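You operate a simulated robot arm through the tools that you are given. There is no shell and no other tool. Be economical: measure what you need, move in short steps, check, and stop when the job is done.

The job below is to be done with a simulated two-armed robot. You get a single attempt, and the scene is never put back.

TASK
Fetch the plain can and set it on the panel on the top of the counter bench. Fetch the clean filter from the top of the goods bench and stand it in the tray c25 floor. Put the banded gauge from the top of the long bench in the tray a23 floor. Take the wax block from the top of the long bench and leave it in the tipper bin floor. Stack the 40 mm block gauge from the top of the counter bench on top of the 35 mm block gauge. Take the short block from the top of the counter bench and leave it in the tray a25 floor. Put the tall box on the top of the low cupboard away on the bottom shelf of the filter rack. Do these in any order. Set down upright: plain can, clean filter, banded gauge, wax block.

It is judged by the outcome, as a careful person would: the job done as asked, and still so three seconds after it is handed in. It fails if anything else is knocked over, pushed out of place, dropped, spilled or broken.

THE ROBOT
Two 7-joint arms with vacuum grippers on one trunk, on a base that drives. Base frame: it is fixed to the floor where the robot stands at the start and does not move with it; the origin is under the middle of the robot, x ahead of it, y to its left, z up; the surface under the hand at the start is at about z = 0.72. Readings come in m, rad, newtons and seconds.
The left shoulder is at the start at [0.07, 0.174, 1.004], the right one opposite. With the tool pointing down near the work surface each hand reaches from about 0.34 to 0.8 m from the robot's upright axis, wherever it stands, measured 20 degrees to its own side. Places, roughly: banded gauge [-1.25, 0, 0.75]; block gauge [0.75, 1.75, 0.75]; bottom shelf of the filter rack [0.7, 2.6, 0.2]; clean filter (6x6x15 cm) [0.5, 0.1, 0.8]; panel [0.75, 0.75, 0.75]; short block (8x4x4 cm) [0.5, 2, 0.8]; tall box (6x6x16 cm) [-9.3, -3.6, 0.8]; tipper bin floor (20x20 cm) [-1.52, -1.18, 0.8]; tray A23 floor (19x16 cm) [-1.34, -0.88, 0.8]; tray A25 floor (19x16 cm) [-1.38, -0.64, 0.8]; tray C25 floor (24x15 cm) [-1.58, 2.24, 0.62]; wax block [-1.25, -0.25, 0.75]. Payload 3.5 kg a hand.
Tool frame (each hand has its own): the origin (TCP) lies in the middle of the cups' lips, and z points out of the cups. The gripper has 2 cups of 0.032 m across, covering 0.032 by 0.08 m (tool x, y); the bellows give 0.01 m. With the vacuum on, a cup seals on a smooth face that it is pressed against (1 to 4 N); it does not hold porous or soft things. The pull reaches 76 N.
Orientation is that of the tool frame in the base frame, as a unit quaternion [w, x, y, z]. With the cups facing straight down, the tool's x points along the base's -x, its y along +y and its z along -z.

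THE INTERFACE
- The arms move only by the tool play_rows. It takes "left_moves", "right_moves" or both (then of equal length, played together; a hand with none holds still); each is a list of rows, each an object of numbers (a shift or turn left out is 0, a gripper value left out holds the last): "dx", "dy", "dz": the shift along the base's x, y, z in units of 50 mm (1.0 is 50 mm); "rx", "ry", "rz": the turn, a rotation vector about the base's x, y, z in units of 8 degrees (1.0 is 8 degrees); "suction": the vacuum: 1 switches it on, 0 off. In form: [{"dx": .., "dy": .., "dz": .., "rx": .., "ry": .., "rz": .., "suction": ..}, ...]. A call has 1 to 8 rows; each row shifts and turns the commanded pose from where the row before left it. A call with a number of a shift or a turn outside -1 to 1 is refused whole. A row lasts 0.2 s, in which the tool goes at most 0.05 m and 0.15 rad; a call with a longer step from one row to the next is refused whole, and so is a gripper value outside its range. Where a pose cannot be reached the arm comes as near as it can. A force on the tool above 40 N (or 10 N above the force at the start of the call, whichever is more), or a blocked arm, ends the call early, and 0.2 s more pass. The pull builds up within a second once a cup has sealed. Time passes only in rows, and 0.2 s behind the last, so rows that do not move give it time. It gives the time, the measured TCP pose, the force on the tool (base axes) and the pull of the vacuum at its end, in the units of the frame above (readings bear some noise), with the torque about the TCP (base axes, N m) and any sound that the robot's microphone picked up.
- Cameras (640 x 400 px; columns grow to the right, rows downward): "scene" is now at [0.1173, 0.0465, 1.3098]; the picture's right is [0.57, -0.82, 0.00], its down [-0.56, -0.39, -0.73] and it looks along [0.60, 0.42, -0.69] (base axes); focal length 236 px, centre (320, 200). "left" rides on the left gripper at [0.074, -0.019, -0.11] in its tool frame; the picture's right is [0.25, 0.97, 0.00], its down [-0.77, 0.20, -0.60] and it looks along [-0.58, 0.15, 0.80] (tool axes); focal length 218 px, centre (320, 200). "right" rides on the right gripper at [0.073, 0.019, -0.11] in its tool frame; the picture's right is [-0.25, 0.97, 0.00], its down [-0.77, -0.20, -0.60] and it looks along [-0.58, -0.15, 0.80] (tool axes); focal length 218 px, centre (320, 200). There is no depth. A picture from a camera that has moved, and an enlarged one, comes with that camera's place and axes in the base frame and with its lens.
- get_image(camera): a new picture of that camera. It takes no simulated time.
- slide_trunk(by): slides the trunk up (or, below 0, down) by that many m; the arms and the scene camera ride with it, the base frame stays. It gives what a move gives, with no picture.
- base_move(legs): drives the robot by 1 to 6 legs, each [ahead, turn to the left] in m and rad, along the robot's own axes; the way and the turn of a leg run together, so that a leg with both is an arc; at most 1.5 m and 3.142 rad a leg. The arms and the cameras ride along, it lands a little off, and it stops where it bumps. It gives what a move gives.
- turn_head(pan, tilt): turns the head with the scene camera to pan (to the left, within 1.501 rad either way) and tilt (down, from -0.506 to 1.204), counted from straight ahead of the robot. It gives what a move gives.
- inspect(camera, box): a new picture of the part [left, top, right, bottom] of that camera's present view, enlarged. It takes no simulated time.
- finish_job(): hands the job in; it is judged then, once.

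Go step by step. Nothing tells you exact positions but the pictures and the camera data: compare them with the known pose of the tool, close in by small moves and look again before you grip or let go. The budget is 207 turns and 190 pictures, counting those below and the enlarged ones. Unless the task says otherwise, let go and move clear before handing in.

The tools are called after "Call:" as name(argument=value, ...) on one line, values as JSON. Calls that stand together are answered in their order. play_rows: Moves the arms, as the interface text tells. Its arguments: {"type":"object","properties":{"left_moves":{"type":"array"},"right_moves":{"type":"array"}},"required":[]} The other tools are called the same way: slide_trunk (by) slides the trunk up or down; base_move (legs) drives the base; turn_head (pan, tilt) turns the head that bears the scene camera; get_image (camera) takes a picture; inspect (camera, box) takes an enlarged picture of a part of a camera's view; finish_job () hands the job in.

At the start:

```text
time_s: 0.0
left_tcp_pos: [0.4247, 0.4707, 1.1013]
left_orientation: [0.0, 0.0, 1.0, 0.0]
left_force: [0.8, -0.1, -0.4]
left_moment: [0.02, 0.01, -0.01]
left_pull: 0.0
right_tcp_pos: [0.5355, 0.0669, 1.0656]
right_orientation: [0.001, 0.022, 0.999, 0.033]
right_force: [1.2, -0.8, -0.6]
right_moment: [-0.02, 0.0, 0.0]
right_pull: 0.1
trunk travel left (down, up): [-0.5, 0.34]
robot x, y, heading: [0.0022, 0.0003, 0.002]
head pan, tilt: [0.611, 0.757]
```

scene: 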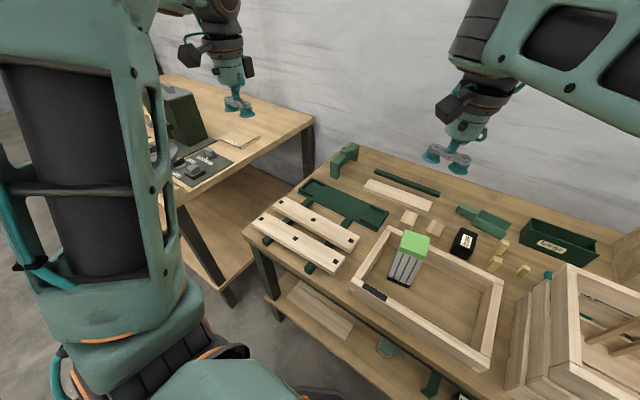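
right: 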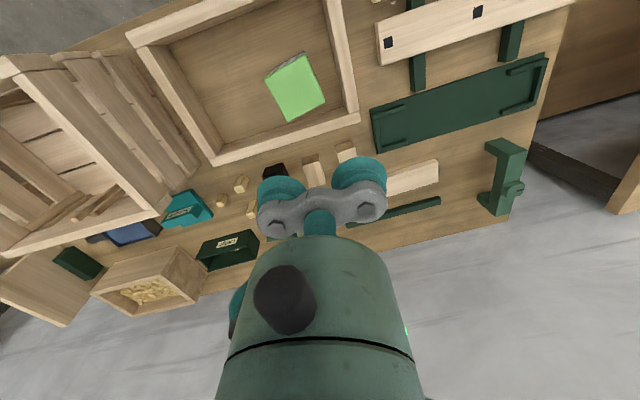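
left: 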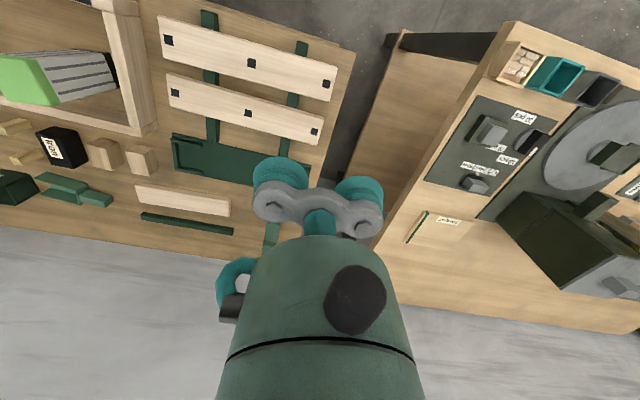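

I see the goods bench ahead, with a green-topped pleated filter inside a wooden frame, and the counter bench to the left. I'll look closer at both.

Call:
inspect(camera="scene", box=[240, 130, 640, 380])

Call:
turn_head(pan=1.45, tilt=0.5)

Call:
get_image(camera="scene")

```text
1.60 times, centred on (440, 255) of scene
camera zoom: at [0.1173, 0.0465, 1.3098], right [0.57, -0.82, 0.0], down [-0.56, -0.39, -0.73], along [0.6, 0.42, -0.69], focal length 378 px, centre (128, 112)
```

zoom: 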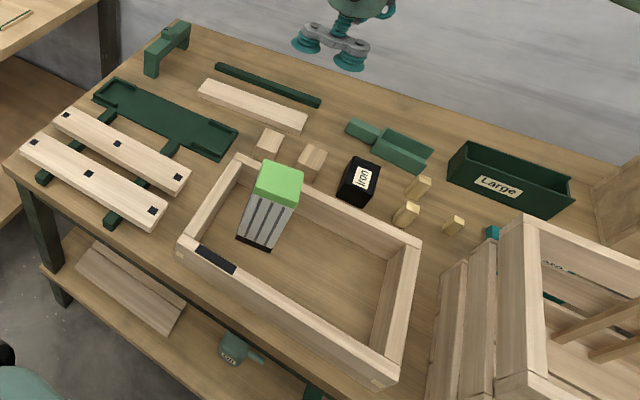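

```text
time_s: 1.2
left_tcp_pos: [0.4237, 0.472, 1.1005]
left_orientation: [0.001, 0.0, 1.0, 0.0]
left_force: [-0.3, -0.9, 0.5]
left_moment: [-0.03, 0.01, 0.02]
left_pull: 0.1
right_tcp_pos: [0.5374, 0.0659, 1.0669]
right_orientation: [0.0, 0.024, 0.999, 0.035]
right_force: [0.8, 0.6, -0.5]
right_moment: [0.0, 0.02, 0.05]
right_pull: 0.1
trunk travel left (down, up): [-0.5, 0.34]
robot x, y, heading: [-0.0004, -0.002, -0.002]
head pan, tilt: [1.45, 0.499]
```

```text
185 pictures are left
camera scene: at [0.0607, 0.0895, 1.3324], right [0.99, -0.12, 0.0], down [-0.06, -0.48, -0.88], along [0.11, 0.87, -0.48], focal length 236 px, centre (320, 200)
```

scene: 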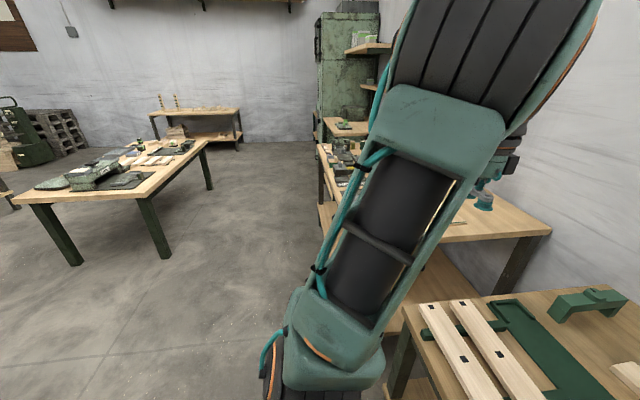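

The head view shows a long bench to the far left, a rack in the left corner and the counter bench. Next I'll inspect the counter bench with the left wrist camera, the filter with the right one, and look to the right side.

Call:
inspect(camera="left", box=[380, 20, 640, 340])

Call:
inspect(camera="right", box=[160, 20, 400, 220])

Call:
turn_head(pan=-1.3, tilt=0.3)

Call:
get_image(camera="scene")

```text
1.25 times, centred on (510, 180) of left
camera zoom: at [0.3516, 0.4518, 1.2114], right [-0.25, 0.97, 0.0], down [0.77, 0.2, 0.6], along [0.58, 0.15, -0.8], focal length 273 px, centre (82, 225)
```

zoom: 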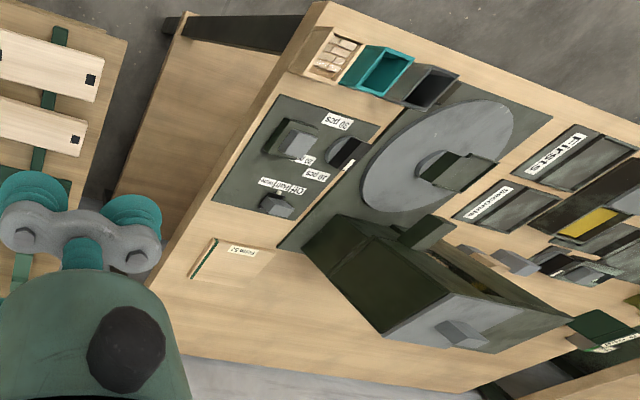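

```text
2.00 times, centred on (280, 120) of right
camera zoom: at [0.4645, 0.0804, 1.1784], right [0.3, 0.95, 0.07], down [0.76, -0.28, 0.59], along [0.58, -0.12, -0.81], focal length 436 px, centre (400, 360)
```

zoom: 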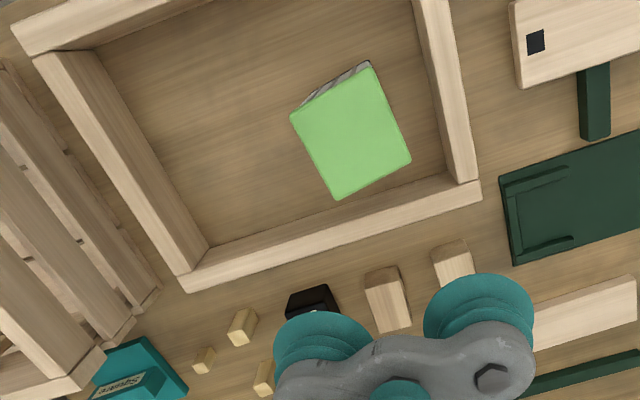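

```text
time_s: 3.6
left_tcp_pos: [0.4247, 0.4729, 1.101]
left_orientation: [0.0, 0.001, 1.0, 0.0]
left_force: [0.4, 0.2, 0.1]
left_moment: [0.01, -0.04, 0.01]
left_pull: 0.1
right_tcp_pos: [0.5381, 0.0641, 1.068]
right_orientation: [0.002, 0.025, 0.999, 0.036]
right_force: [0.1, 0.6, -0.3]
right_moment: [0.0, 0.01, -0.01]
right_pull: 0.0
trunk travel left (down, up): [-0.5, 0.34]
robot x, y, heading: [0.0011, 0.0001, 0.001]
head pan, tilt: [-1.3, 0.3]
```

```text
182 pictures are left
camera scene: at [0.0747, -0.0907, 1.3508], right [-0.96, -0.27, 0.0], down [-0.08, 0.28, -0.96], along [0.26, -0.92, -0.3], focal length 236 px, centre (320, 200)
```

scene: 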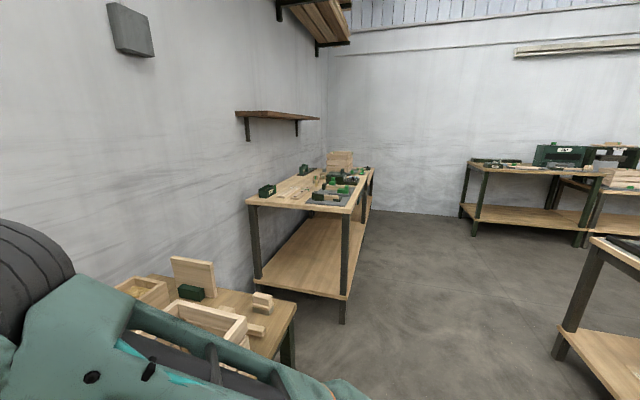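

The filter's cap centre works out at about (0.505, 0.058, 0.87). The cap is only 6 cm wide, so I'll use one cup (the +y one). I level the right tool and go above it.

Call:
play_rows(right_moves=[{"dx": -0.35, "dy": -0.3, "dz": -0.6, "rx": -0.5}, {"dx": -0.35, "dy": -0.3, "dz": -0.6}, {"dz": -0.8}, {"dz": -0.8}, {"dz": -0.2}])

Call:
get_image(camera="right")

Call:
turn_head(pan=0.2, tilt=0.8)

Call:
get_image(camera="scene")

```text
time_s: 4.8
left_tcp_pos: [0.4243, 0.472, 1.1004]
left_orientation: [0.0, 0.001, 1.0, 0.0]
left_force: [-0.1, -0.4, -0.8]
left_moment: [-0.03, 0.01, -0.02]
left_pull: 0.1
right_tcp_pos: [0.5011, 0.0367, 0.9163]
right_orientation: [0.002, 0.022, 1.0, -0.002]
right_force: [0.1, 0.6, 0.3]
right_moment: [-0.02, 0.03, 0.02]
right_pull: 0.1
trunk travel left (down, up): [-0.5, 0.34]
robot x, y, heading: [-0.0017, 0.0012, -0.003]
head pan, tilt: [-1.3, 0.3]
```

```text
181 pictures are left
camera right: at [0.4273, 0.06, 1.0256], right [0.3, 0.96, 0.0], down [0.76, -0.23, 0.61], along [0.58, -0.18, -0.79], focal length 218 px, centre (320, 200)
```

right: 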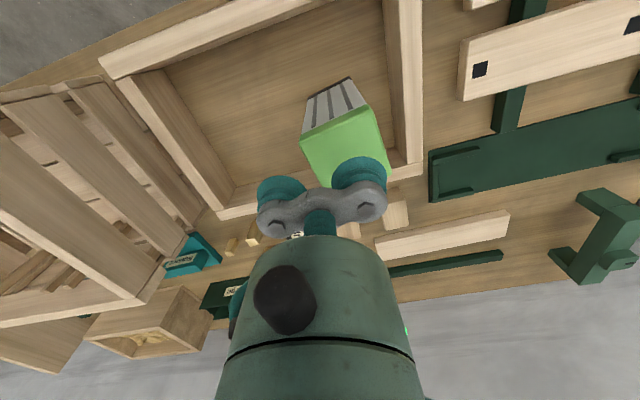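

```text
time_s: 6.4
left_tcp_pos: [0.4247, 0.4719, 1.1011]
left_orientation: [0.0, 0.0, 1.0, -0.001]
left_force: [0.0, 0.1, -0.3]
left_moment: [0.01, 0.01, -0.02]
left_pull: 0.1
right_tcp_pos: [0.4991, 0.0355, 0.9173]
right_orientation: [0.002, 0.023, 1.0, -0.002]
right_force: [-0.2, -0.1, -0.5]
right_moment: [-0.01, 0.03, -0.04]
right_pull: 0.0
trunk travel left (down, up): [-0.5, 0.34]
robot x, y, heading: [0.002, 0.0034, 0.001]
head pan, tilt: [0.201, 0.799]
```

```text
180 pictures are left
camera scene: at [0.1288, 0.0152, 1.3064], right [0.2, -0.98, 0.0], down [-0.7, -0.14, -0.7], along [0.68, 0.14, -0.72], focal length 236 px, centre (320, 200)
```

scene: 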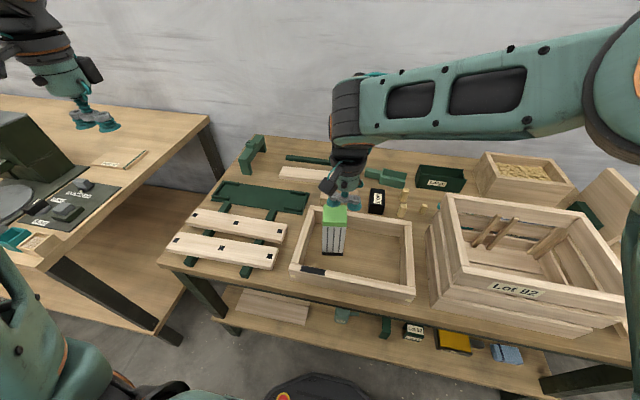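

The +y cup is over the cap within a few mm. I descend with the vacuum on.

Call:
play_rows(right_moves=[{"dz": -0.4, "dx": 0.06, "suction": 1}, {"dz": -0.3}, {"dz": -0.15}, {"dz": -0.1}, {}, {}])

```text
time_s: 7.8
left_tcp_pos: [0.4237, 0.4706, 1.103]
left_orientation: [0.001, 0.0, 1.0, -0.001]
left_force: [0.4, -0.2, -0.2]
left_moment: [0.0, -0.03, 0.02]
left_pull: 0.0
right_tcp_pos: [0.5044, 0.0343, 0.87]
right_orientation: [0.003, 0.023, 1.0, -0.001]
right_force: [2.7, -4.1, 18.7]
right_moment: [0.97, -0.05, -0.15]
right_pull: 38.4
trunk travel left (down, up): [-0.5, 0.34]
robot x, y, heading: [0.002, 0.0006, -0.003]
head pan, tilt: [0.201, 0.799]
```

One cup sealed with 38 N of pull. I lift.

Call:
play_rows(right_moves=[{"dz": 0.2}, {"dz": 0.4}, {"dz": 0.6}, {"dz": 0.8}, {"dz": 0.8}, {"dz": 0.8}, {}])

Call:
get_image(camera="scene")

```text
time_s: 9.4
left_tcp_pos: [0.4257, 0.4714, 1.1006]
left_orientation: [-0.001, 0.0, 1.0, 0.001]
left_force: [1.4, 0.3, -0.5]
left_moment: [0.0, 0.02, 0.01]
left_pull: 0.2
right_tcp_pos: [0.5052, 0.0356, 1.0496]
right_orientation: [0.001, 0.022, 1.0, -0.002]
right_force: [0.1, 0.1, -3.1]
right_moment: [0.54, 0.01, -0.03]
right_pull: 38.0
trunk travel left (down, up): [-0.5, 0.34]
robot x, y, heading: [0.0009, -0.0012, -0.004]
head pan, tilt: [0.201, 0.799]
```

```text
179 pictures are left
camera scene: at [0.1295, 0.0151, 1.3063], right [0.2, -0.98, 0.0], down [-0.7, -0.14, -0.7], along [0.68, 0.14, -0.72], focal length 236 px, centre (320, 200)
```

scene: 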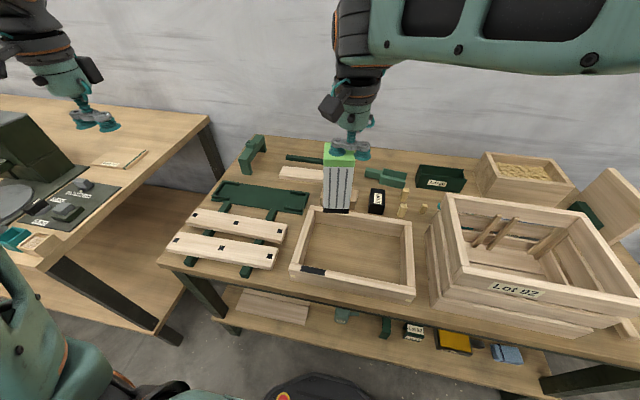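

The filter is held. I back off a little and turn left to look at the rest of the room, stopping at a few headings.

Call:
base_move(legs=[[-0.15, 0], [0, 1.57]])

Call:
turn_head(pan=0.0, tilt=0.4)

Call:
get_image(camera="scene")

Call:
turn_head(pan=1.0, tilt=0.4)

Call:
get_image(camera="scene")

```text
time_s: 14.6
left_tcp_pos: [-0.6248, 0.4239, 1.1004]
left_orientation: [0.0, 0.708, -0.706, 0.0]
left_force: [0.1, -0.3, -0.7]
left_moment: [-0.01, 0.01, -0.03]
left_pull: 0.1
right_tcp_pos: [-0.1897, 0.5052, 1.049]
right_orientation: [0.002, -0.692, 0.722, 0.0]
right_force: [-0.5, -0.3, -3.2]
right_moment: [0.0, 0.55, -0.03]
right_pull: 38.1
trunk travel left (down, up): [-0.5, 0.34]
robot x, y, heading: [-0.1516, 0.0003, 1.57]
head pan, tilt: [0.201, 0.799]
```

```text
time_s: 15.5
left_tcp_pos: [-0.6251, 0.424, 1.1008]
left_orientation: [0.0, 0.708, -0.706, 0.0]
left_force: [0.0, 0.2, -0.5]
left_moment: [-0.02, -0.04, 0.0]
left_pull: 0.1
right_tcp_pos: [-0.1891, 0.5046, 1.0489]
right_orientation: [0.002, -0.692, 0.722, 0.0]
right_force: [0.3, 0.2, -1.9]
right_moment: [-0.01, 0.51, -0.03]
right_pull: 37.4
trunk travel left (down, up): [-0.5, 0.34]
robot x, y, heading: [-0.1526, 0.0019, 1.575]
head pan, tilt: [0.0, 0.4]
```

```text
178 pictures are left
camera scene: at [-0.1523, 0.1419, 1.3414], right [1.0, 0.0, 0.0], down [0.0, -0.39, -0.92], along [0.0, 0.92, -0.39], focal length 236 px, centre (320, 200)
```

scene: 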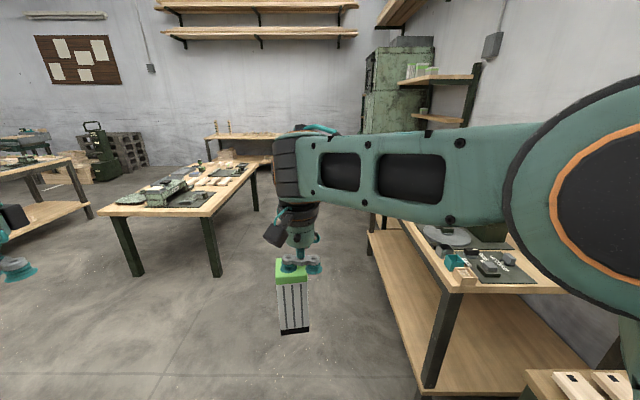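

```text
time_s: 16.7
left_tcp_pos: [-0.6246, 0.4252, 1.1009]
left_orientation: [0.001, 0.708, -0.706, 0.001]
left_force: [0.4, -0.2, 0.0]
left_moment: [-0.03, 0.0, -0.01]
left_pull: 0.2
right_tcp_pos: [-0.1883, 0.5052, 1.0494]
right_orientation: [0.002, -0.692, 0.722, -0.001]
right_force: [-0.1, 0.7, -1.9]
right_moment: [-0.04, 0.53, -0.02]
right_pull: 37.8
trunk travel left (down, up): [-0.5, 0.34]
robot x, y, heading: [-0.1511, 0.0014, 1.57]
head pan, tilt: [1.0, 0.4]
```

```text
177 pictures are left
camera scene: at [-0.23, 0.0991, 1.3415], right [0.54, 0.84, 0.0], down [0.33, -0.21, -0.92], along [-0.78, 0.5, -0.39], focal length 236 px, centre (320, 200)
```

scene: 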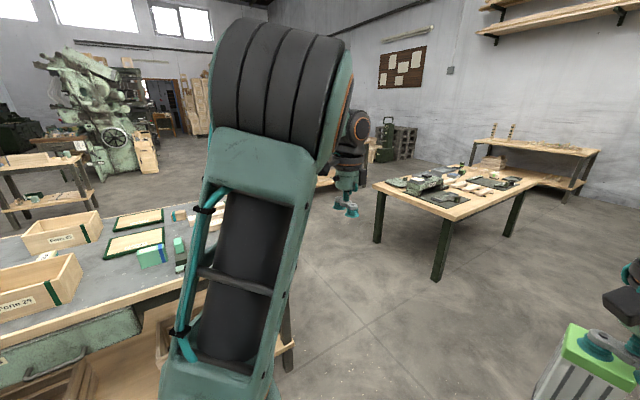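

The long bench with trays is behind my start pose, and another bench sits around (-1.3, 2). I look at the long bench and further left.

Call:
base_move(legs=[[0, 0.9]])

Call:
turn_head(pan=-0.2, tilt=0.45)

Call:
get_image(camera="scene")

Call:
turn_head(pan=1.3, tilt=0.5)

Call:
get_image(camera="scene")

```text
time_s: 19.5
left_tcp_pos: [-0.7778, -0.1105, 1.1005]
left_orientation: [0.0, 0.946, -0.326, 0.0]
left_force: [0.0, -0.8, 0.0]
left_moment: [0.0, 0.01, 0.0]
left_pull: 0.0
right_tcp_pos: [-0.572, 0.2817, 1.0494]
right_orientation: [-0.002, 0.938, -0.346, -0.001]
right_force: [0.2, 0.2, -2.3]
right_moment: [-0.42, 0.3, -0.01]
right_pull: 37.9
trunk travel left (down, up): [-0.5, 0.34]
robot x, y, heading: [-0.147, 0.0021, 2.482]
head pan, tilt: [1.0, 0.4]
```

```text
time_s: 20.9
left_tcp_pos: [-0.7767, -0.1109, 1.1004]
left_orientation: [0.0, 0.946, -0.325, 0.0]
left_force: [0.2, 0.2, 0.5]
left_moment: [-0.01, 0.01, -0.01]
left_pull: 0.0
right_tcp_pos: [-0.5708, 0.2827, 1.0496]
right_orientation: [-0.003, 0.938, -0.346, -0.001]
right_force: [-0.1, 0.5, -3.0]
right_moment: [-0.41, 0.28, 0.01]
right_pull: 37.7
trunk travel left (down, up): [-0.5, 0.34]
robot x, y, heading: [-0.1474, 0.0008, 2.481]
head pan, tilt: [-0.201, 0.45]
```

```text
176 pictures are left
camera scene: at [-0.2512, 0.0996, 1.3368], right [0.76, 0.65, 0.0], down [0.28, -0.33, -0.9], along [-0.59, 0.68, -0.44], focal length 236 px, centre (320, 200)
```

scene: 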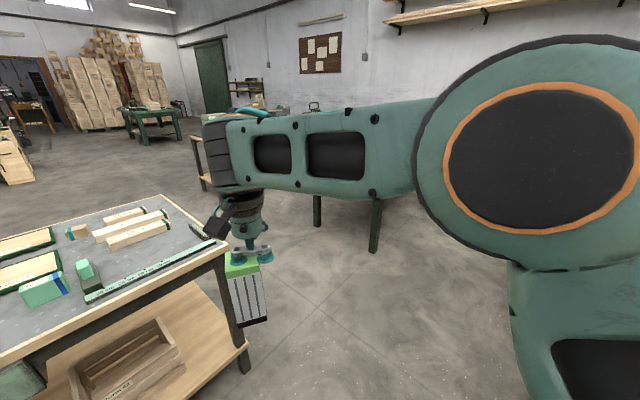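

```text
time_s: 22.5
left_tcp_pos: [-0.7767, -0.11, 1.1006]
left_orientation: [0.0, 0.946, -0.325, 0.0]
left_force: [0.6, -0.5, -0.4]
left_moment: [-0.01, 0.02, 0.01]
left_pull: 0.1
right_tcp_pos: [-0.5715, 0.2827, 1.0502]
right_orientation: [-0.002, 0.938, -0.346, -0.001]
right_force: [-0.2, 0.2, -2.5]
right_moment: [-0.43, 0.3, -0.02]
right_pull: 37.2
trunk travel left (down, up): [-0.5, 0.34]
robot x, y, heading: [-0.1528, 0.0004, 2.478]
head pan, tilt: [1.3, 0.499]
```

```text
175 pictures are left
camera scene: at [-0.2645, -0.0243, 1.3324], right [-0.6, 0.8, 0.0], down [0.38, 0.28, -0.88], along [-0.71, -0.52, -0.48], focal length 236 px, centre (320, 200)
```

scene: 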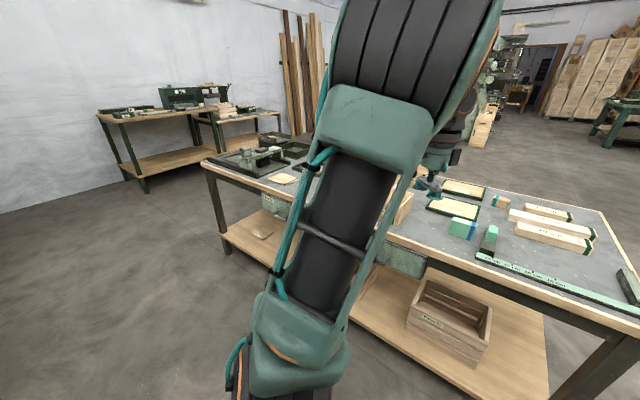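

I turn to face the long bench squarely and look from there.

Call:
base_move(legs=[[0, 0.66]])

Call:
turn_head(pan=0.0, tilt=0.6)

Call:
get_image(camera="scene")

Call:
get_image(camera="left")

```text
time_s: 24.6
left_tcp_pos: [-0.576, -0.4715, 1.1014]
left_orientation: [0.0, 1.0, -0.001, 0.0]
left_force: [-0.6, 0.5, -0.9]
left_moment: [0.0, 0.01, 0.01]
left_pull: 0.1
right_tcp_pos: [-0.6559, -0.0364, 1.0496]
right_orientation: [-0.001, 1.0, -0.023, -0.002]
right_force: [0.2, -0.2, -2.5]
right_moment: [-0.53, -0.01, 0.0]
right_pull: 37.9
trunk travel left (down, up): [-0.5, 0.34]
robot x, y, heading: [-0.1517, -0.0013, -3.141]
head pan, tilt: [1.3, 0.499]
```

```text
time_s: 26.1
left_tcp_pos: [-0.5769, -0.4725, 1.1014]
left_orientation: [0.0, 1.0, 0.0, -0.001]
left_force: [0.5, -0.6, -0.2]
left_moment: [-0.01, 0.01, -0.01]
left_pull: 0.0
right_tcp_pos: [-0.6556, -0.0354, 1.0498]
right_orientation: [-0.002, 1.0, -0.023, -0.002]
right_force: [0.4, 0.0, -2.9]
right_moment: [-0.51, -0.01, -0.01]
right_pull: 38.0
trunk travel left (down, up): [-0.5, 0.34]
robot x, y, heading: [-0.1495, 0.0019, -3.143]
head pan, tilt: [0.0, 0.6]
```

```text
174 pictures are left
camera scene: at [-0.2903, -0.0013, 1.3233], right [0.0, 1.0, 0.0], down [0.57, 0.0, -0.82], along [-0.82, 0.0, -0.57], focal length 236 px, centre (320, 200)
```

scene: 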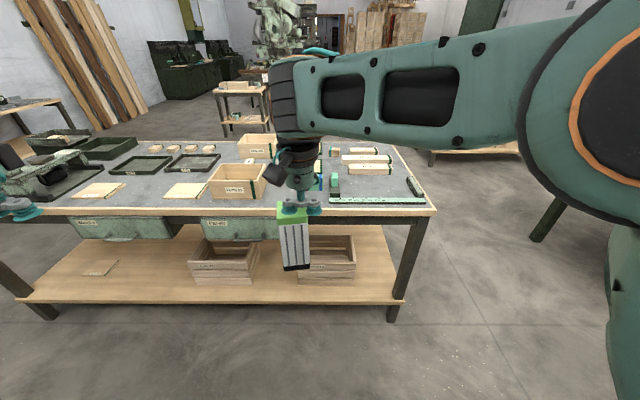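

```text
173 pictures are left
camera left: at [-0.5033, -0.4535, 1.2113], right [0.25, -0.97, 0.0], down [-0.77, -0.2, 0.6], along [-0.58, -0.15, -0.8], focal length 218 px, centre (320, 200)
```

left: 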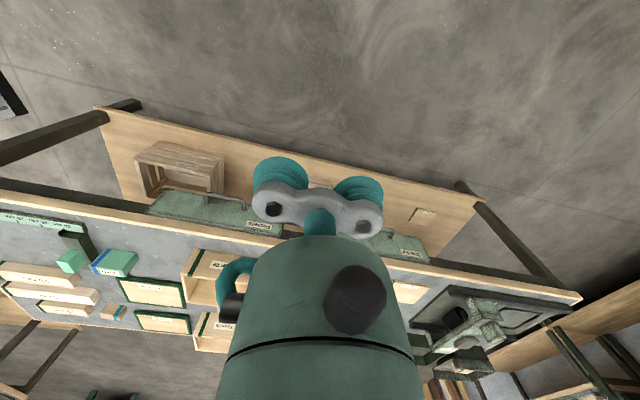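

Call:
inspect(camera="scene", box=[0, 110, 240, 230])

Call:
inspect(camera="scene", box=[200, 110, 440, 230])

Call:
inspect(camera="left", box=[0, 190, 260, 350])

```text
2.67 times, centred on (120, 170) of scene
camera zoom: at [-0.2903, -0.0013, 1.3233], right [0.0, 1.0, 0.0], down [0.57, 0.0, -0.82], along [-0.82, 0.0, -0.57], focal length 630 px, centre (853, 280)
```

zoom: 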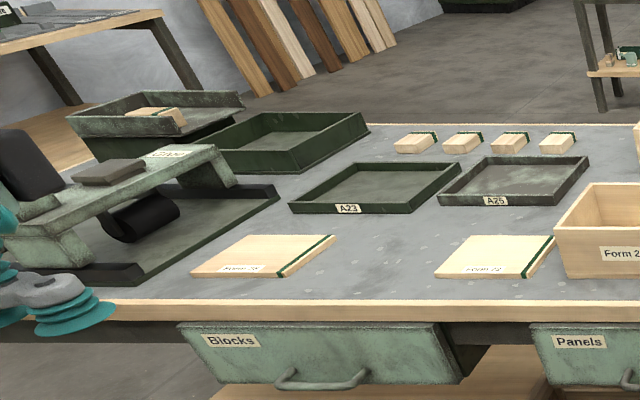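

```text
2.67 times, centred on (320, 170) of scene
camera zoom: at [-0.2903, -0.0013, 1.3233], right [0.0, 1.0, 0.0], down [0.57, 0.0, -0.82], along [-0.82, 0.0, -0.57], focal length 630 px, centre (320, 280)
```

zoom: 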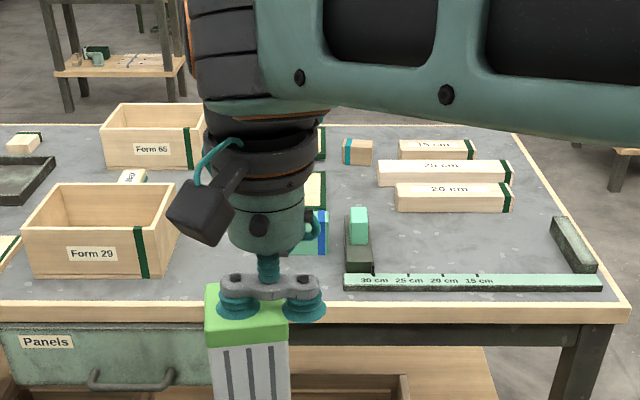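

```text
2.46 times, centred on (130, 270) of left
camera zoom: at [-0.5033, -0.4535, 1.2113], right [0.25, -0.97, 0.0], down [-0.77, -0.2, 0.6], along [-0.58, -0.15, -0.8], focal length 537 px, centre (788, 28)
```

zoom: 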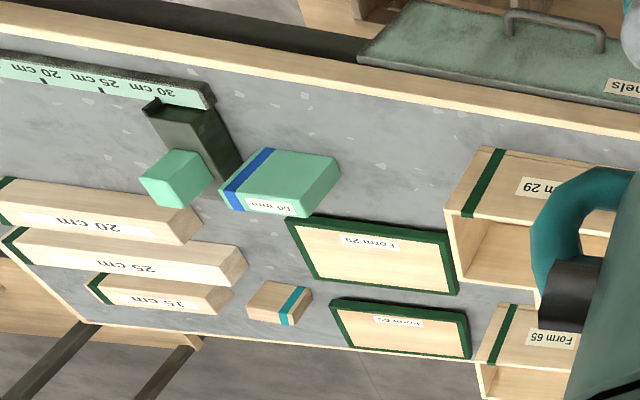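

Positions agree with the list: the trays and tipper are on the long bench, and the banded gauge is the teal block with a blue band. I now take the filter around to the C25 bench, driving through the aisle between the two benches.

Call:
base_move(legs=[[0, -1.337], [1.08, 0], [0, 1.337], [0.9, 0]])

Call:
turn_head(pan=-0.6, tilt=0.5)

Call:
get_image(camera="scene")

Call:
turn_head(pan=0.1, tilt=0.5)

Call:
get_image(camera="scene")

```text
time_s: 42.7
left_tcp_pos: [-1.7272, 0.6078, 1.1007]
left_orientation: [0.0, 1.0, -0.003, 0.001]
left_force: [-0.2, 0.4, 0.1]
left_moment: [0.0, -0.01, -0.03]
left_pull: 0.1
right_tcp_pos: [-1.8042, 1.044, 1.05]
right_orientation: [-0.002, 1.0, -0.027, -0.001]
right_force: [-0.4, 0.4, -2.5]
right_moment: [-0.51, -0.07, -0.01]
right_pull: 38.0
trunk travel left (down, up): [-0.5, 0.34]
robot x, y, heading: [-1.2951, 1.0743, 3.132]
head pan, tilt: [0.0, 0.6]
```

```text
time_s: 43.7
left_tcp_pos: [-1.7276, 0.6084, 1.1006]
left_orientation: [0.001, 1.0, -0.003, 0.0]
left_force: [-0.8, -0.3, -0.1]
left_moment: [-0.01, 0.01, 0.02]
left_pull: 0.0
right_tcp_pos: [-1.8052, 1.0447, 1.0493]
right_orientation: [-0.002, 1.0, -0.026, -0.002]
right_force: [-0.5, 0.2, -2.6]
right_moment: [-0.54, 0.01, 0.0]
right_pull: 37.6
trunk travel left (down, up): [-0.5, 0.34]
robot x, y, heading: [-1.2982, 1.0776, 3.134]
head pan, tilt: [-0.6, 0.499]
```

```text
169 pictures are left
camera scene: at [-1.4242, 1.1283, 1.3324], right [0.57, 0.82, 0.0], down [0.39, -0.27, -0.88], along [-0.72, 0.5, -0.48], focal length 236 px, centre (320, 200)
```

scene: 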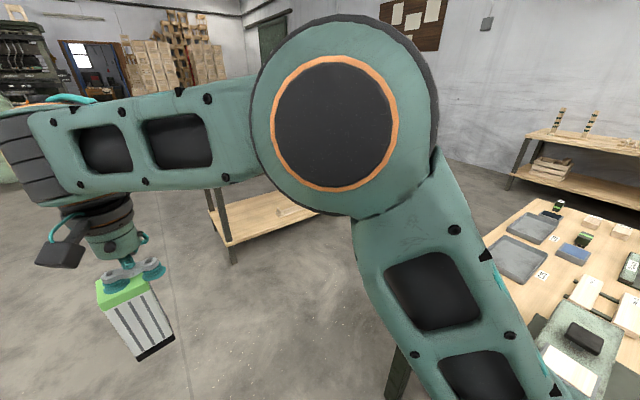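

```text
time_s: 44.8
left_tcp_pos: [-1.7276, 0.6087, 1.1004]
left_orientation: [0.0, 1.0, -0.003, 0.0]
left_force: [0.6, -0.6, 0.7]
left_moment: [0.03, -0.01, -0.01]
left_pull: 0.1
right_tcp_pos: [-1.8035, 1.0459, 1.0502]
right_orientation: [-0.002, 1.0, -0.027, -0.001]
right_force: [0.3, 0.2, -2.0]
right_moment: [-0.52, 0.01, -0.04]
right_pull: 37.7
trunk travel left (down, up): [-0.5, 0.34]
robot x, y, heading: [-1.2973, 1.0747, 3.135]
head pan, tilt: [0.099, 0.499]
```

```text
168 pictures are left
camera scene: at [-1.44, 1.0682, 1.3324], right [-0.09, 1.0, 0.0], down [0.48, 0.04, -0.88], along [-0.87, -0.08, -0.48], focal length 236 px, centre (320, 200)
```

scene: 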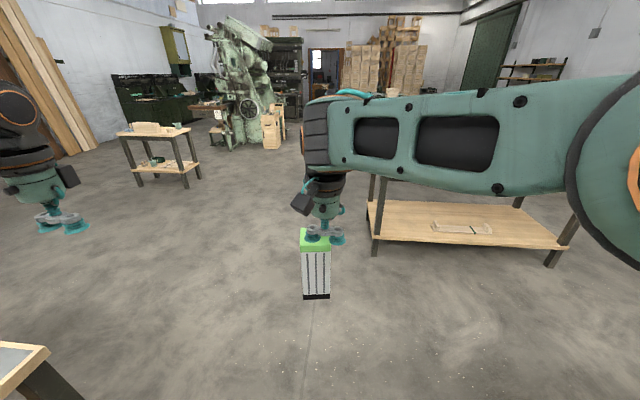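

The aisle is clear to the west; another bench stands from x≈-3. I drive round to the west side of the C25 bench and face it.

Call:
base_move(legs=[[0.88, 0], [0, -1.567], [1.1, 0], [0, -1.57]])

Call:
turn_head(pan=0.0, tilt=0.8)

Call:
get_image(camera="scene")

Call:
get_image(camera="left")

```text
time_s: 62.3
left_tcp_pos: [-1.7727, 2.6693, 1.1013]
left_orientation: [0.0, -0.018, 1.0, -0.001]
left_force: [0.4, 0.3, 0.3]
left_moment: [-0.01, 0.0, -0.01]
left_pull: 0.0
right_tcp_pos: [-1.6782, 2.237, 1.0498]
right_orientation: [0.001, 0.005, 1.0, -0.002]
right_force: [0.3, 0.2, -2.8]
right_moment: [0.51, 0.04, -0.02]
right_pull: 38.5
trunk travel left (down, up): [-0.5, 0.34]
robot x, y, heading: [-2.1787, 2.1871, 0.038]
head pan, tilt: [0.099, 0.499]
```

```text
time_s: 63.1
left_tcp_pos: [-1.772, 2.6712, 1.1014]
left_orientation: [0.0, -0.017, 1.0, 0.0]
left_force: [-0.1, -0.1, 0.9]
left_moment: [-0.03, 0.03, 0.0]
left_pull: 0.0
right_tcp_pos: [-1.6791, 2.2379, 1.0495]
right_orientation: [0.001, 0.005, 1.0, -0.002]
right_force: [0.0, -0.5, -1.8]
right_moment: [0.51, 0.07, -0.03]
right_pull: 37.3
trunk travel left (down, up): [-0.5, 0.34]
robot x, y, heading: [-2.1799, 2.186, 0.036]
head pan, tilt: [0.0, 0.799]
```

```text
167 pictures are left
camera scene: at [-2.0514, 2.1878, 1.3065], right [0.03, -1.0, 0.0], down [-0.72, -0.02, -0.7], along [0.7, 0.02, -0.72], focal length 236 px, centre (320, 200)
```

scene: 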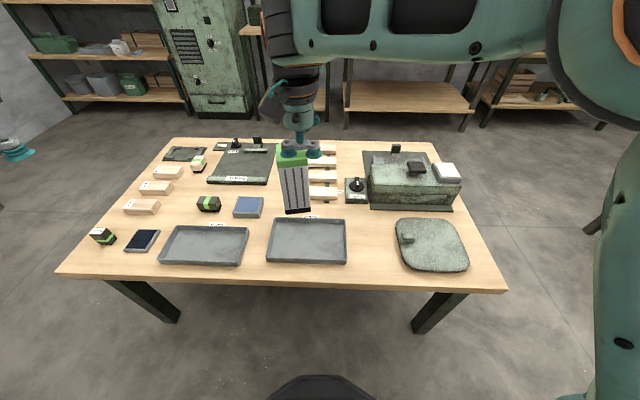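

```text
166 pictures are left
camera left: at [-1.8458, 2.6476, 1.2114], right [-0.29, 0.96, 0.0], down [0.76, 0.23, 0.6], along [0.58, 0.17, -0.8], focal length 218 px, centre (320, 200)
```

left: 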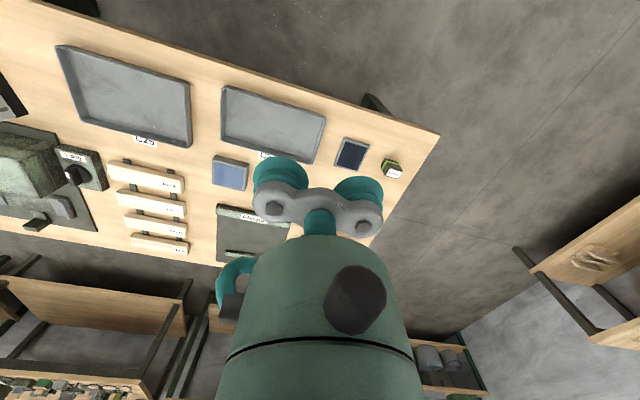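

The C25 tray is the southern one, centre about (-1.58, 2.24, 0.62). I move the filter over it and lower it.

Call:
play_rows(right_moves=[{"dx": 0.7, "dy": -0.15}, {"dx": 0.7, "dy": -0.15}, {"dx": 0.56, "dy": -0.14}, {"dz": -0.8}, {"dz": -1}, {"dz": -1}, {"dz": -1}, {}])

Call:
get_image(camera="scene")

Call:
get_image(camera="right")

```text
time_s: 64.9
left_tcp_pos: [-1.7743, 2.6702, 1.1006]
left_orientation: [0.0, -0.018, 1.0, 0.0]
left_force: [0.8, 0.3, 0.1]
left_moment: [-0.03, -0.01, 0.01]
left_pull: 0.1
right_tcp_pos: [-1.581, 2.2136, 0.8594]
right_orientation: [0.002, 0.005, 1.0, -0.002]
right_force: [0.4, -0.1, -2.8]
right_moment: [0.48, 0.02, -0.02]
right_pull: 37.4
trunk travel left (down, up): [-0.5, 0.34]
robot x, y, heading: [-2.1783, 2.185, 0.032]
head pan, tilt: [0.0, 0.799]
```

```text
165 pictures are left
camera scene: at [-2.0522, 2.1876, 1.3065], right [0.03, -1.0, 0.0], down [-0.72, -0.02, -0.7], along [0.7, 0.02, -0.72], focal length 236 px, centre (320, 200)
```

scene: 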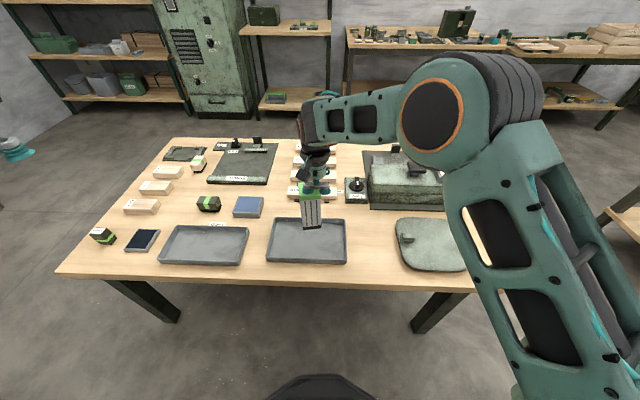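

```text
164 pictures are left
camera right: at [-1.6542, 2.2361, 0.9694], right [0.26, 0.96, 0.0], down [0.77, -0.21, 0.61], along [0.59, -0.16, -0.79], focal length 218 px, centre (320, 200)
```

right: 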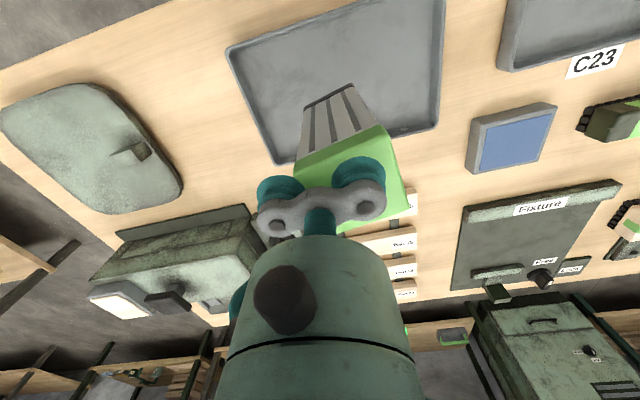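

The filter is centred over C25. I lower it to contact in small steps.

Call:
play_rows(right_moves=[{"dz": -0.7}, {"dz": -0.6}, {"dz": -0.2}, {"dz": -0.1}, {"dz": -0.1}, {}])

```text
time_s: 66.3
left_tcp_pos: [-1.7734, 2.6696, 1.1016]
left_orientation: [0.002, -0.016, 1.0, 0.001]
left_force: [0.6, -0.8, 0.7]
left_moment: [-0.01, 0.0, -0.01]
left_pull: 0.0
right_tcp_pos: [-1.5808, 2.2152, 0.7771]
right_orientation: [0.003, 0.006, 1.0, -0.001]
right_force: [-0.8, -3.2, 12.2]
right_moment: [0.87, -0.05, 0.04]
right_pull: 37.8
trunk travel left (down, up): [-0.5, 0.34]
robot x, y, heading: [-2.1815, 2.1829, 0.03]
head pan, tilt: [0.0, 0.799]
```

Contact is made on the tray floor (12 N). I release and rise.

Call:
play_rows(right_moves=[{"suction": 0}, {"suction": 0}, {"suction": 0}, {"dz": 0.2}, {"dz": 0.4}, {"dz": 1}, {"dz": 1}, {"dz": 1}])

Call:
get_image(camera="scene")

Call:
inspect(camera="right", box=[160, 0, 480, 200])

```text
time_s: 68.1
left_tcp_pos: [-1.7736, 2.6705, 1.1011]
left_orientation: [0.0, -0.018, 1.0, -0.001]
left_force: [-0.6, -0.1, 0.6]
left_moment: [0.0, -0.03, 0.0]
left_pull: 0.1
right_tcp_pos: [-1.5808, 2.2159, 0.9532]
right_orientation: [0.002, 0.006, 1.0, -0.002]
right_force: [-0.9, -0.3, -0.1]
right_moment: [0.01, -0.01, -0.01]
right_pull: 0.0
trunk travel left (down, up): [-0.5, 0.34]
robot x, y, heading: [-2.1824, 2.1834, 0.036]
head pan, tilt: [0.0, 0.799]
```

```text
163 pictures are left
camera scene: at [-2.0526, 2.1878, 1.3065], right [0.03, -1.0, 0.0], down [-0.72, -0.02, -0.7], along [0.7, 0.02, -0.72], focal length 236 px, centre (320, 200)
```

scene: 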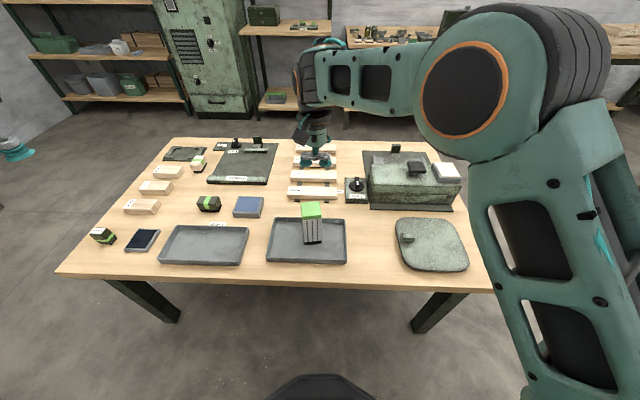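

```text
2.00 times, centred on (320, 100) of right
camera zoom: at [-1.6546, 2.2368, 1.0632], right [0.26, 0.96, 0.0], down [0.77, -0.21, 0.61], along [0.59, -0.16, -0.79], focal length 436 px, centre (320, 400)
```

zoom: 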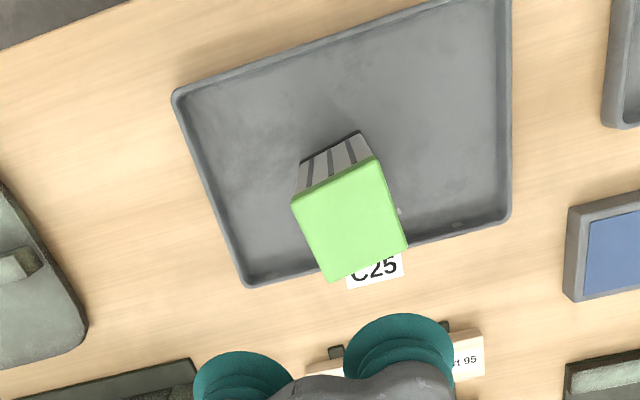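

The filter stands upright in C25. Now I search for the plain can: zoom on the shelves behind.

Call:
inspect(camera="scene", box=[0, 0, 220, 120])

Call:
inspect(camera="scene", box=[220, 0, 460, 120])

Call:
inspect(camera="scene", box=[50, 130, 350, 280])

```text
2.91 times, centred on (110, 60) of scene
camera zoom: at [-2.0526, 2.1878, 1.3065], right [0.03, -1.0, 0.0], down [-0.72, -0.02, -0.7], along [0.7, 0.02, -0.72], focal length 688 px, centre (931, 607)
```

zoom: 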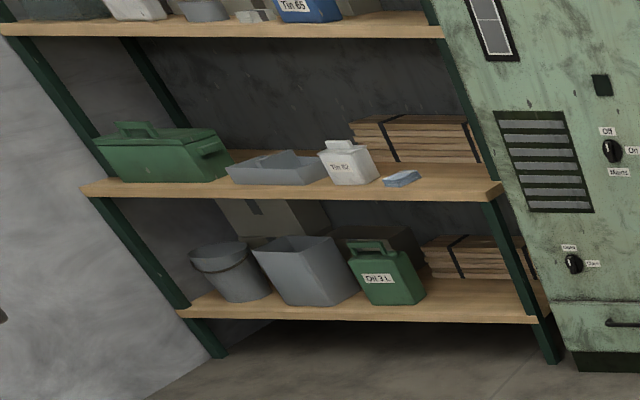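

```text
2.67 times, centred on (340, 60) of scene
camera zoom: at [-2.0526, 2.1878, 1.3065], right [0.03, -1.0, 0.0], down [-0.72, -0.02, -0.7], along [0.7, 0.02, -0.72], focal length 630 px, centre (267, 573)
```

zoom: 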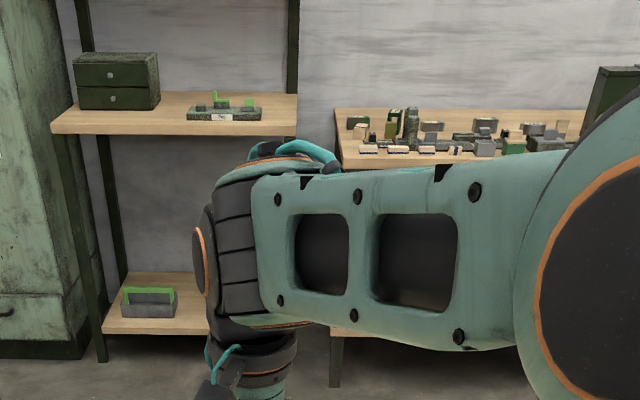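

```text
2.13 times, centred on (200, 205) of scene
camera zoom: at [-2.0526, 2.1878, 1.3065], right [0.03, -1.0, 0.0], down [-0.72, -0.02, -0.7], along [0.7, 0.02, -0.72], focal length 504 px, centre (576, 189)
```

zoom: 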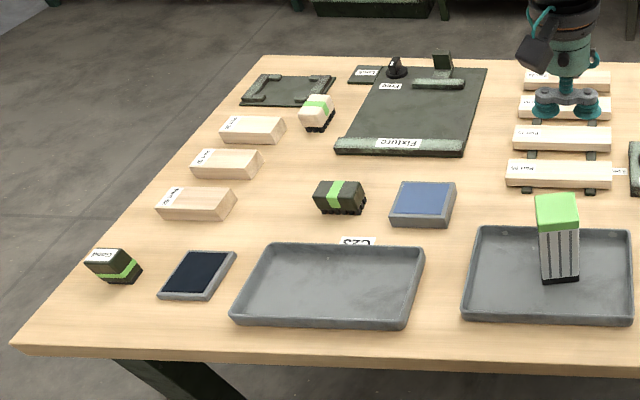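

No plain can seen here yet; I'll keep looking. Next is the counter bench, so I raise and retract the right hand, then drive back out and round to it.

Call:
play_rows(right_moves=[{"dz": 1}, {"dz": 1, "dx": -0.7}, {"dx": -0.9}, {"dx": -0.4}])

Call:
base_move(legs=[[0, -1.605], [1.1, 0], [0, 1.57], [1.5, 0], [0.5, 0]])

Call:
turn_head(pan=0.3, tilt=0.5)

Call:
get_image(camera="scene")

```text
refused: row 2 steps farther than a row can; nothing moved
```

```text
time_s: 91.0
left_tcp_pos: [0.2476, 1.5045, 1.1004]
left_orientation: [0.0, 0.01, 1.0, -0.001]
left_force: [-0.1, -0.1, 0.4]
left_moment: [0.02, -0.01, 0.0]
left_pull: 0.0
right_tcp_pos: [0.4149, 1.0397, 0.9528]
right_orientation: [0.002, 0.033, 0.999, -0.002]
right_force: [-0.7, 0.7, -0.2]
right_moment: [-0.01, 0.02, 0.02]
right_pull: 0.0
trunk travel left (down, up): [-0.5, 0.34]
robot x, y, heading: [-0.1879, 1.0404, -0.022]
head pan, tilt: [0.0, 0.799]
```

```text
time_s: 91.8
left_tcp_pos: [0.2468, 1.5029, 1.1009]
left_orientation: [0.001, 0.01, 1.0, 0.0]
left_force: [1.9, 0.5, -0.1]
left_moment: [0.02, -0.01, 0.02]
left_pull: 0.0
right_tcp_pos: [0.4146, 1.039, 0.9533]
right_orientation: [0.002, 0.033, 0.999, -0.001]
right_force: [0.0, -0.7, 0.2]
right_moment: [-0.02, 0.01, -0.01]
right_pull: 0.1
trunk travel left (down, up): [-0.5, 0.34]
robot x, y, heading: [-0.1895, 1.0385, -0.018]
head pan, tilt: [0.3, 0.499]
```

```text
158 pictures are left
camera scene: at [-0.051, 1.0639, 1.3323], right [0.28, -0.96, 0.0], down [-0.46, -0.13, -0.88], along [0.84, 0.24, -0.48], focal length 236 px, centre (320, 200)
```

scene: 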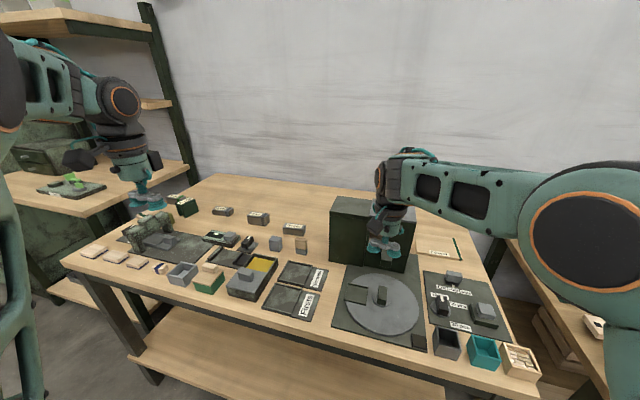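

Call:
inspect(camera="scene", box=[60, 180, 340, 330])

Call:
inspect(camera="scene", box=[320, 190, 560, 390])

```text
2.29 times, centred on (200, 255) of scene
camera zoom: at [-0.051, 1.0639, 1.3323], right [0.28, -0.96, 0.0], down [-0.46, -0.13, -0.88], along [0.84, 0.24, -0.48], focal length 540 px, centre (594, 74)
```

zoom: 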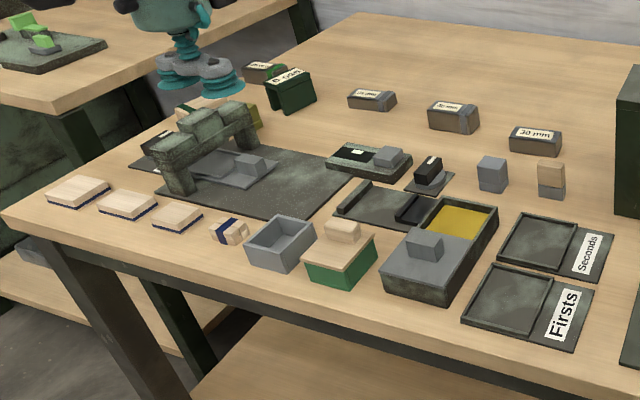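

```text
2.00 times, centred on (440, 290) of scene
camera zoom: at [-0.051, 1.0639, 1.3323], right [0.28, -0.96, 0.0], down [-0.46, -0.13, -0.88], along [0.84, 0.24, -0.48], focal length 473 px, centre (80, 20)
```

zoom: 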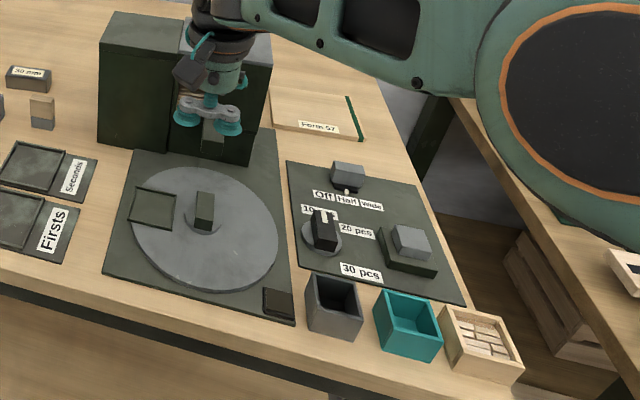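

The labelled block gauges lie in a row along the back at x≈0.72, and the green-striped "Form 57" board at (0.75, 0.82) matches the "panel". I raise the right hand and move up to the gauge area.

Call:
play_rows(right_moves=[{"dz": 1}, {"dz": 1}, {"dx": -0.5}])

Call:
base_move(legs=[[0, 1.37], [0.74, 0], [0, -1.35]])

Call:
turn_head(pan=0.0, tilt=0.75)

Call:
get_image(camera="scene")

Call:
get_image(camera="left")

Call:
get_image(camera="right")

```text
time_s: 92.6
left_tcp_pos: [0.2442, 1.5036, 1.1011]
left_orientation: [0.0, 0.01, 1.0, 0.001]
left_force: [-0.5, 0.3, 0.2]
left_moment: [-0.01, -0.01, -0.02]
left_pull: 0.1
right_tcp_pos: [0.3861, 1.0385, 1.0535]
right_orientation: [0.002, 0.033, 0.999, -0.002]
right_force: [-0.2, -0.4, -0.4]
right_moment: [0.02, 0.01, -0.02]
right_pull: 0.1
trunk travel left (down, up): [-0.5, 0.34]
robot x, y, heading: [-0.1902, 1.0417, -0.02]
head pan, tilt: [0.3, 0.499]
```

```text
time_s: 100.0
left_tcp_pos: [-0.3742, 2.2902, 1.0995]
left_orientation: [-0.001, -0.617, 0.787, 0.0]
left_force: [-0.6, 0.1, 0.5]
left_moment: [0.0, -0.01, 0.0]
left_pull: 0.0
right_tcp_pos: [0.1115, 2.3259, 1.0513]
right_orientation: [0.002, -0.599, 0.801, -0.001]
right_force: [0.8, 0.0, -0.9]
right_moment: [-0.02, 0.02, 0.0]
right_pull: 0.1
trunk travel left (down, up): [-0.5, 0.34]
robot x, y, heading: [-0.0196, 1.7616, 1.329]
head pan, tilt: [0.3, 0.499]
stopped in leg 2: the robot was blocked; the commanded pose is now the measured one
```

```text
time_s: 100.8
left_tcp_pos: [-0.3752, 2.2879, 1.1008]
left_orientation: [0.001, -0.617, 0.787, 0.0]
left_force: [0.8, -0.2, 0.0]
left_moment: [0.01, -0.01, 0.01]
left_pull: 0.1
right_tcp_pos: [0.111, 2.3242, 1.053]
right_orientation: [0.002, -0.599, 0.801, 0.0]
right_force: [0.1, -0.2, -0.3]
right_moment: [0.03, 0.0, -0.05]
right_pull: 0.0
trunk travel left (down, up): [-0.5, 0.34]
robot x, y, heading: [-0.0199, 1.7659, 1.328]
head pan, tilt: [0.0, 0.75]
```

```text
155 pictures are left
camera scene: at [0.0131, 1.8918, 1.3105], right [0.97, -0.24, 0.0], down [-0.16, -0.66, -0.73], along [0.17, 0.71, -0.68], focal length 236 px, centre (320, 200)
```

scene: 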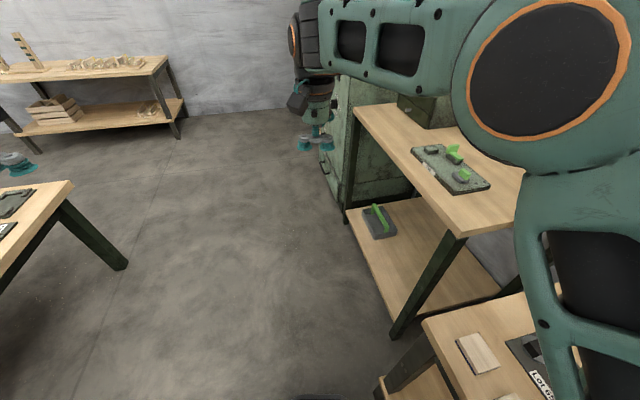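

```text
154 pictures are left
camera left: at [-0.3738, 2.2121, 1.2117], right [-1.0, -0.02, 0.0], down [-0.01, 0.8, 0.6], along [-0.01, 0.6, -0.8], focal length 218 px, centre (320, 200)
```

left: 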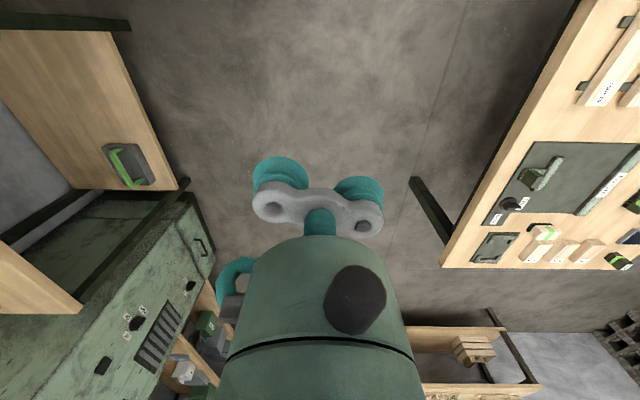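

```text
153 pictures are left
camera right: at [0.0708, 2.2602, 1.1619], right [-0.86, 0.52, 0.0], down [0.41, 0.68, 0.61], along [0.31, 0.52, -0.79], focal length 218 px, centre (320, 200)
```

right: 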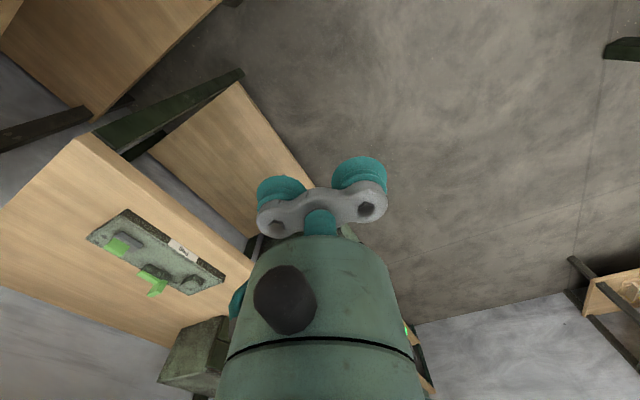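

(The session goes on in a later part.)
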